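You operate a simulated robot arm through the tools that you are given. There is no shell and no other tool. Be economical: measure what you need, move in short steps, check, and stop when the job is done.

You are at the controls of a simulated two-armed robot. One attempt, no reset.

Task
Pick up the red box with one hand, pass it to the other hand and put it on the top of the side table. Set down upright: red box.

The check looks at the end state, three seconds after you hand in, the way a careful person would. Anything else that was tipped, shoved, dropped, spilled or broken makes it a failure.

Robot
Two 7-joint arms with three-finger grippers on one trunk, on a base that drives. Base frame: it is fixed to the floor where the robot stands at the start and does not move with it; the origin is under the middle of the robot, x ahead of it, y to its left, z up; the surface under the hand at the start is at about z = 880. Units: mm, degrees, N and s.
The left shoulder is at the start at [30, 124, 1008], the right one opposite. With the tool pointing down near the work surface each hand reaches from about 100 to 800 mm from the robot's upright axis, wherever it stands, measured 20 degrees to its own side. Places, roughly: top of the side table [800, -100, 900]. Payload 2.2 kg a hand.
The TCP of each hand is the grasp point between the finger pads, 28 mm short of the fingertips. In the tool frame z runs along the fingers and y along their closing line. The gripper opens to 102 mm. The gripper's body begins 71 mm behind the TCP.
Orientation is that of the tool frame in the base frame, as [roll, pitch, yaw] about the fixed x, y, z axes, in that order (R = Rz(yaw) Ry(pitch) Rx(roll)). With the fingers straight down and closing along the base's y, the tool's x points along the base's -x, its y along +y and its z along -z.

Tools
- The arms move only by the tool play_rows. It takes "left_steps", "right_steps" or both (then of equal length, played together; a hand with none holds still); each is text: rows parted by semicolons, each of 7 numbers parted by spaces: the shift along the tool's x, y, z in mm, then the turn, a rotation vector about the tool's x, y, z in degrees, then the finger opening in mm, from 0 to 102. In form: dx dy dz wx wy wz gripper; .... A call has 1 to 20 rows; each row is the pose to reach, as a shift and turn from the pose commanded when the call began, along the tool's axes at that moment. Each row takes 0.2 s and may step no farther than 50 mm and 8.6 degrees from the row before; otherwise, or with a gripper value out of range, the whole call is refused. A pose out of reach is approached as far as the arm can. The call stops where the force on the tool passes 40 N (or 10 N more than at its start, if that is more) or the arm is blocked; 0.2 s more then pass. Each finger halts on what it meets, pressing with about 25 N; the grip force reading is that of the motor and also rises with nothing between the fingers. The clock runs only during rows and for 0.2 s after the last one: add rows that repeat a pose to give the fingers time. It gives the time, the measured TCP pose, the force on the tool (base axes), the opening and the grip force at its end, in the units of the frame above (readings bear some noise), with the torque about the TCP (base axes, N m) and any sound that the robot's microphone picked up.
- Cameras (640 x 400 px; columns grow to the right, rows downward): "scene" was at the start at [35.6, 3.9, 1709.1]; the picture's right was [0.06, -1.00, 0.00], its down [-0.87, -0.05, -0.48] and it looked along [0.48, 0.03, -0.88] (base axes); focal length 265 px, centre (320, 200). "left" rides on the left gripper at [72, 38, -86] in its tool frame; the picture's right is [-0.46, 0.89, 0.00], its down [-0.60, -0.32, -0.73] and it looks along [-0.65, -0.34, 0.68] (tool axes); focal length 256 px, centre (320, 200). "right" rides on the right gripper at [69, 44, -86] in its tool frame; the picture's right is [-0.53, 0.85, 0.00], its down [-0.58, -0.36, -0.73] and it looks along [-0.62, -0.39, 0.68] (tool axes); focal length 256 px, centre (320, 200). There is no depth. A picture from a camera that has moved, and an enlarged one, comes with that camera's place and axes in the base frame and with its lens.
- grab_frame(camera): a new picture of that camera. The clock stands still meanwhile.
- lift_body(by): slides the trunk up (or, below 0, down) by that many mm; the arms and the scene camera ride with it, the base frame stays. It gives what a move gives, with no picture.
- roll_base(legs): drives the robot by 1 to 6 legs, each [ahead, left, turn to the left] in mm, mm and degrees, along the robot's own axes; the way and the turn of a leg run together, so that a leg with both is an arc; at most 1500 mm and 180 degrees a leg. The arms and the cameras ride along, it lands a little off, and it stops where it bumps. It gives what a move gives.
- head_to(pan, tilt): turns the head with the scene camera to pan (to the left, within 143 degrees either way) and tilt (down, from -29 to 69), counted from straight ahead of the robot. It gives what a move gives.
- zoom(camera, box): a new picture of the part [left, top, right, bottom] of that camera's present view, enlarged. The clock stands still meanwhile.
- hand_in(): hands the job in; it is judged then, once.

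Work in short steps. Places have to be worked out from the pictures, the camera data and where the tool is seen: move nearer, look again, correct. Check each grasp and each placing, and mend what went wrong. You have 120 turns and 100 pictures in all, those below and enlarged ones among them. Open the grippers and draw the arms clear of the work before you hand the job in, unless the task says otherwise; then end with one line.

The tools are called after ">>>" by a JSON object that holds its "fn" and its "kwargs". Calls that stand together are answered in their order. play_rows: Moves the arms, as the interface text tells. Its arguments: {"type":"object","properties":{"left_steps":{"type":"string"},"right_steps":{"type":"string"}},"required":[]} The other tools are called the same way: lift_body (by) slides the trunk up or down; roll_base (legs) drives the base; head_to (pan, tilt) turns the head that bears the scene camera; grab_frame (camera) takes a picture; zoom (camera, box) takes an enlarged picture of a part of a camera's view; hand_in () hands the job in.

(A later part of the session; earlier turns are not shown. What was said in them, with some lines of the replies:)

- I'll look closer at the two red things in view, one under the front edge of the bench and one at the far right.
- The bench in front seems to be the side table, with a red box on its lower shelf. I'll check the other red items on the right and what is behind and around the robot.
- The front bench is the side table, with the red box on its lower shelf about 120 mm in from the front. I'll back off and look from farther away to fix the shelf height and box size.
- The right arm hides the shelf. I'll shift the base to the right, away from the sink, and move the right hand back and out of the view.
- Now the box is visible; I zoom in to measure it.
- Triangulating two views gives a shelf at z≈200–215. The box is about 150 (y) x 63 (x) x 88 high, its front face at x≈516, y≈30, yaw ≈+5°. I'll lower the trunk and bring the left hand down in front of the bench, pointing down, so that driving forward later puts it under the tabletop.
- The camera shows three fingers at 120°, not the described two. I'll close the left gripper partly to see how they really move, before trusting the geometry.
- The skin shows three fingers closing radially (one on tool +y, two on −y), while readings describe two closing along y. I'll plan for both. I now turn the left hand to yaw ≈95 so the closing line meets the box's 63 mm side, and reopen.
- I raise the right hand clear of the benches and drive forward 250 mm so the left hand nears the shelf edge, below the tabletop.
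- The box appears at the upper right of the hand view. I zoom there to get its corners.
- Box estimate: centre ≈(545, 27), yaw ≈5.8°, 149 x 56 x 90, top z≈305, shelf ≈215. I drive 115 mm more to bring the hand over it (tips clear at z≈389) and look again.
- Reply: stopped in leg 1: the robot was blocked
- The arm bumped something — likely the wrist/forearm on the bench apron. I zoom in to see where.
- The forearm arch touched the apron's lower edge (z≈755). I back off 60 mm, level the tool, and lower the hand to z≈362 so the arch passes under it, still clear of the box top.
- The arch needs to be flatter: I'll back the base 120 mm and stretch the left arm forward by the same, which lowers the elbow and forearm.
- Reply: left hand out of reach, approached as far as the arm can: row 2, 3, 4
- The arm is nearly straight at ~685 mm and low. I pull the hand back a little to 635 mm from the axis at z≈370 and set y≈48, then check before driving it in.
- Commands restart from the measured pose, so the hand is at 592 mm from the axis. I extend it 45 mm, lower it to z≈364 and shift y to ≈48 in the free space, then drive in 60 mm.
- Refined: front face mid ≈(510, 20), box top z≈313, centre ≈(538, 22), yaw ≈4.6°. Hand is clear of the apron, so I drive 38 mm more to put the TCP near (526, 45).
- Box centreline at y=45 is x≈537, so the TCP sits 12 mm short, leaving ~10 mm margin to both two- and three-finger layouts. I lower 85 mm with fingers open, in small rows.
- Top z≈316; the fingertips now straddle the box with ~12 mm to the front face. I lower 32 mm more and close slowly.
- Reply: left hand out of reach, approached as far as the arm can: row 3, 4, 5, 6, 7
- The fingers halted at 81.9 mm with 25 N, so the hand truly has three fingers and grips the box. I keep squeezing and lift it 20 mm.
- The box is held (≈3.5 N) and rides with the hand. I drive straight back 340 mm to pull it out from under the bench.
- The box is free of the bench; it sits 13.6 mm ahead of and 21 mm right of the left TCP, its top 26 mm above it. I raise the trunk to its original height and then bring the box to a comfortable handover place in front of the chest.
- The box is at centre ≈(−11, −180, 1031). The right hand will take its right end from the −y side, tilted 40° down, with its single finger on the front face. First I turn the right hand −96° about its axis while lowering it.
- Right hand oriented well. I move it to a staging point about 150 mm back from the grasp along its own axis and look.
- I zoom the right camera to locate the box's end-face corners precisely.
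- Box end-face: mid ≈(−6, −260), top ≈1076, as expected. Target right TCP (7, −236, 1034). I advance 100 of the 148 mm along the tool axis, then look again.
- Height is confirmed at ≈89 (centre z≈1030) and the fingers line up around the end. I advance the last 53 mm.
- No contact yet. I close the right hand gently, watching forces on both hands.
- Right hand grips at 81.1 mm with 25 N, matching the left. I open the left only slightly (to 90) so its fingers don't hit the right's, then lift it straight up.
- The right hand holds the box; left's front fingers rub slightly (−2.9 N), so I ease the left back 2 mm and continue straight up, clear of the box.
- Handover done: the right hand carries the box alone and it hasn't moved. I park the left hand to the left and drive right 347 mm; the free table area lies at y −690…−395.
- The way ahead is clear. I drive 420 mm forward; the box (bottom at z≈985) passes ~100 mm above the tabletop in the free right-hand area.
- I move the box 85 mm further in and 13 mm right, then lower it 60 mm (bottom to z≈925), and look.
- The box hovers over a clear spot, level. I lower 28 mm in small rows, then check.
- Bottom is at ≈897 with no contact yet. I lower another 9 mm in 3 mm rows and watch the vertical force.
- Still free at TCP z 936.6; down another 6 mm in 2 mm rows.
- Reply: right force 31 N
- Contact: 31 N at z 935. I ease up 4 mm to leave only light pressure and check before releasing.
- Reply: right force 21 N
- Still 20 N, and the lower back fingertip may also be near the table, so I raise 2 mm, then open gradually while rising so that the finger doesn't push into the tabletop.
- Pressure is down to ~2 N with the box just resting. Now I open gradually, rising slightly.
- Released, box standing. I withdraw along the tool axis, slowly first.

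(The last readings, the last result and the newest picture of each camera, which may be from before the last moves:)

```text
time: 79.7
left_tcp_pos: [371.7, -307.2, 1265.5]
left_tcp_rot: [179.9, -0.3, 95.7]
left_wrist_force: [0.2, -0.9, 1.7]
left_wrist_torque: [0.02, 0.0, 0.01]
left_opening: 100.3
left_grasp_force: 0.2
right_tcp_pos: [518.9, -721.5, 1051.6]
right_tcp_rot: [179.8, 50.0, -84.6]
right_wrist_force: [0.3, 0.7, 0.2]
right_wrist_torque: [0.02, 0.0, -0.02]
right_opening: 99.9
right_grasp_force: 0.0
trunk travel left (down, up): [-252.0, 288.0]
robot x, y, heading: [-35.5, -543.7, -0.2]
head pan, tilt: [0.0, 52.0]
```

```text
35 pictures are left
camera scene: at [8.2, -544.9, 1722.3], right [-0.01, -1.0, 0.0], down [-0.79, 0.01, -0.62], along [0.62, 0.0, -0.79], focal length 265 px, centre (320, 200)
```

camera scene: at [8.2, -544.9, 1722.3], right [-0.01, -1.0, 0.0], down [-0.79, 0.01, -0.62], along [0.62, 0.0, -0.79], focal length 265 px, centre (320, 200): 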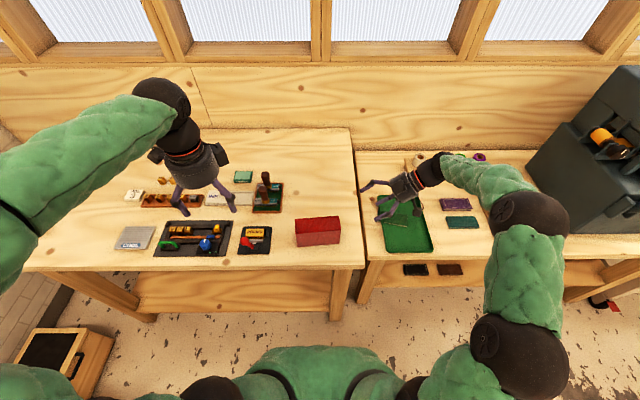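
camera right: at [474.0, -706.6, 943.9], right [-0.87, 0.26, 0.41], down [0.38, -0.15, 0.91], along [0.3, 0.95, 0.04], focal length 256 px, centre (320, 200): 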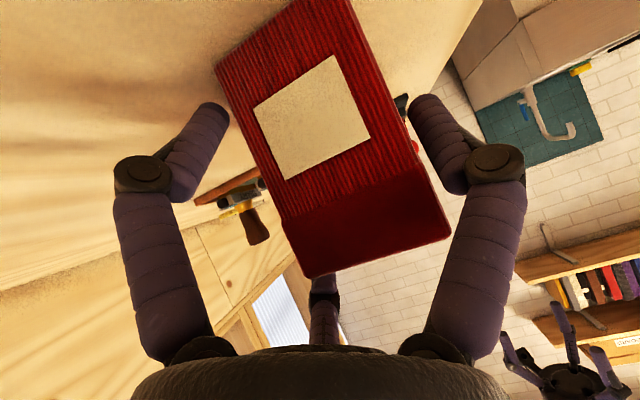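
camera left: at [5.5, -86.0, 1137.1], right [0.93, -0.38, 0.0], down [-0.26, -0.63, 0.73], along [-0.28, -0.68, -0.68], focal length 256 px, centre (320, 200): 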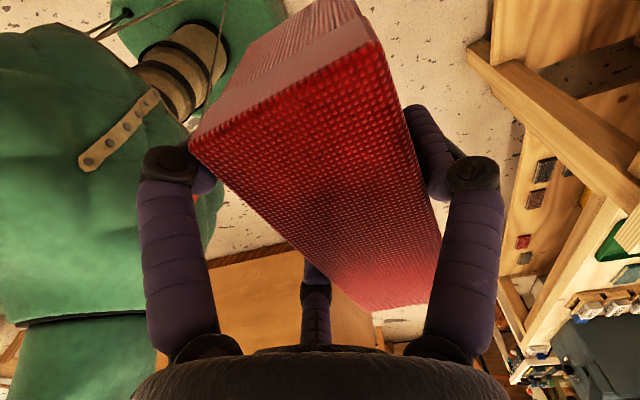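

The box stands on the side table, upright and free, and nothing else has moved. I raise the right hand and back the robot off 300 mm, then take a final look.

>>> {"fn": "play_rows", "kwargs": {"right_steps": "-30 0 -25 0 0 0 100; -60 0 -50 0 0 0 100; -77 0 -64 0 0 0 100"}}

>>> {"fn": "roll_base", "kwargs": {"legs": [[-350, 0, 0]]}}

>>> {"fn": "grab_frame", "kwargs": {"camera": "scene"}}

>>> {"fn": "zoom", "kwargs": {"camera": "scene", "box": [200, 100, 400, 225]}}

```text
time: 80.5
left_tcp_pos: [369.9, -307.0, 1264.7]
left_tcp_rot: [179.9, -0.1, 95.8]
left_wrist_force: [-0.5, -0.1, -0.5]
left_wrist_torque: [0.01, -0.03, 0.02]
left_opening: 100.0
left_grasp_force: 0.1
right_tcp_pos: [519.5, -720.3, 1152.8]
right_tcp_rot: [180.0, 50.1, -84.5]
right_wrist_force: [0.1, 0.2, -0.2]
right_wrist_torque: [0.03, -0.03, -0.01]
right_opening: 100.2
right_grasp_force: 0.1
trunk travel left (down, up): [-252.0, 288.0]
robot x, y, heading: [-36.6, -542.8, -0.5]
head pan, tilt: [0.0, 52.0]
```

```text
time: 82.7
left_tcp_pos: [24.9, -304.5, 1265.5]
left_tcp_rot: [179.9, -0.1, 95.5]
left_wrist_force: [-0.1, -0.4, -0.2]
left_wrist_torque: [-0.04, -0.02, 0.04]
left_opening: 99.9
left_grasp_force: 0.1
right_tcp_pos: [172.5, -718.5, 1151.8]
right_tcp_rot: [180.0, 50.0, -84.6]
right_wrist_force: [0.7, 0.2, 0.2]
right_wrist_torque: [0.02, -0.01, -0.04]
right_opening: 100.2
right_grasp_force: 0.0
trunk travel left (down, up): [-252.0, 288.0]
robot x, y, heading: [-383.6, -540.1, -0.3]
head pan, tilt: [0.0, 52.0]
```

```text
34 pictures are left
camera scene: at [-338.0, -541.6, 1722.3], right [-0.01, -1.0, 0.0], down [-0.79, 0.01, -0.62], along [0.62, -0.01, -0.79], focal length 265 px, centre (320, 200)
```

scene: 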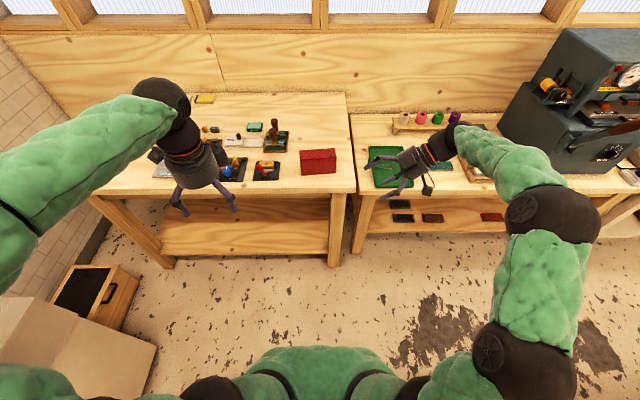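

```text
3.20 times, centred on (300, 162) of scene
camera zoom: at [-338.0, -541.6, 1722.3], right [-0.01, -1.0, 0.0], down [-0.79, 0.01, -0.62], along [0.62, -0.01, -0.79], focal length 849 px, centre (384, 320)
```

zoom: 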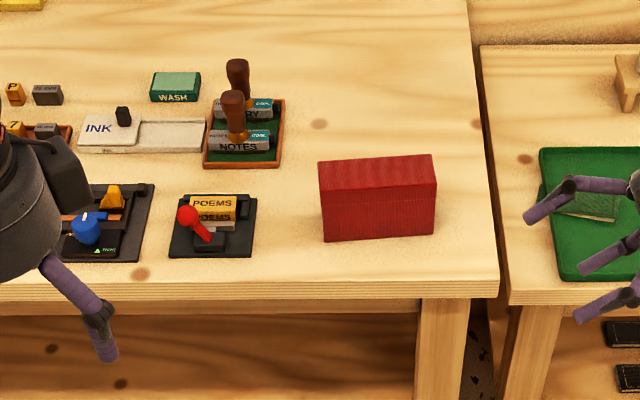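

The box stands upright on the side table, both grippers are open and clear, and the other objects look untouched, so I hand in.

>>> {"fn": "hand_in", "kwargs": {}}

```text
The job is handed in.
```

The left hand picked the red box off the lower shelf and passed it to the right hand, which set it upright on the side table. On the way in, the left arm bumped the underside of that table once; in the pictures nothing on it moved.
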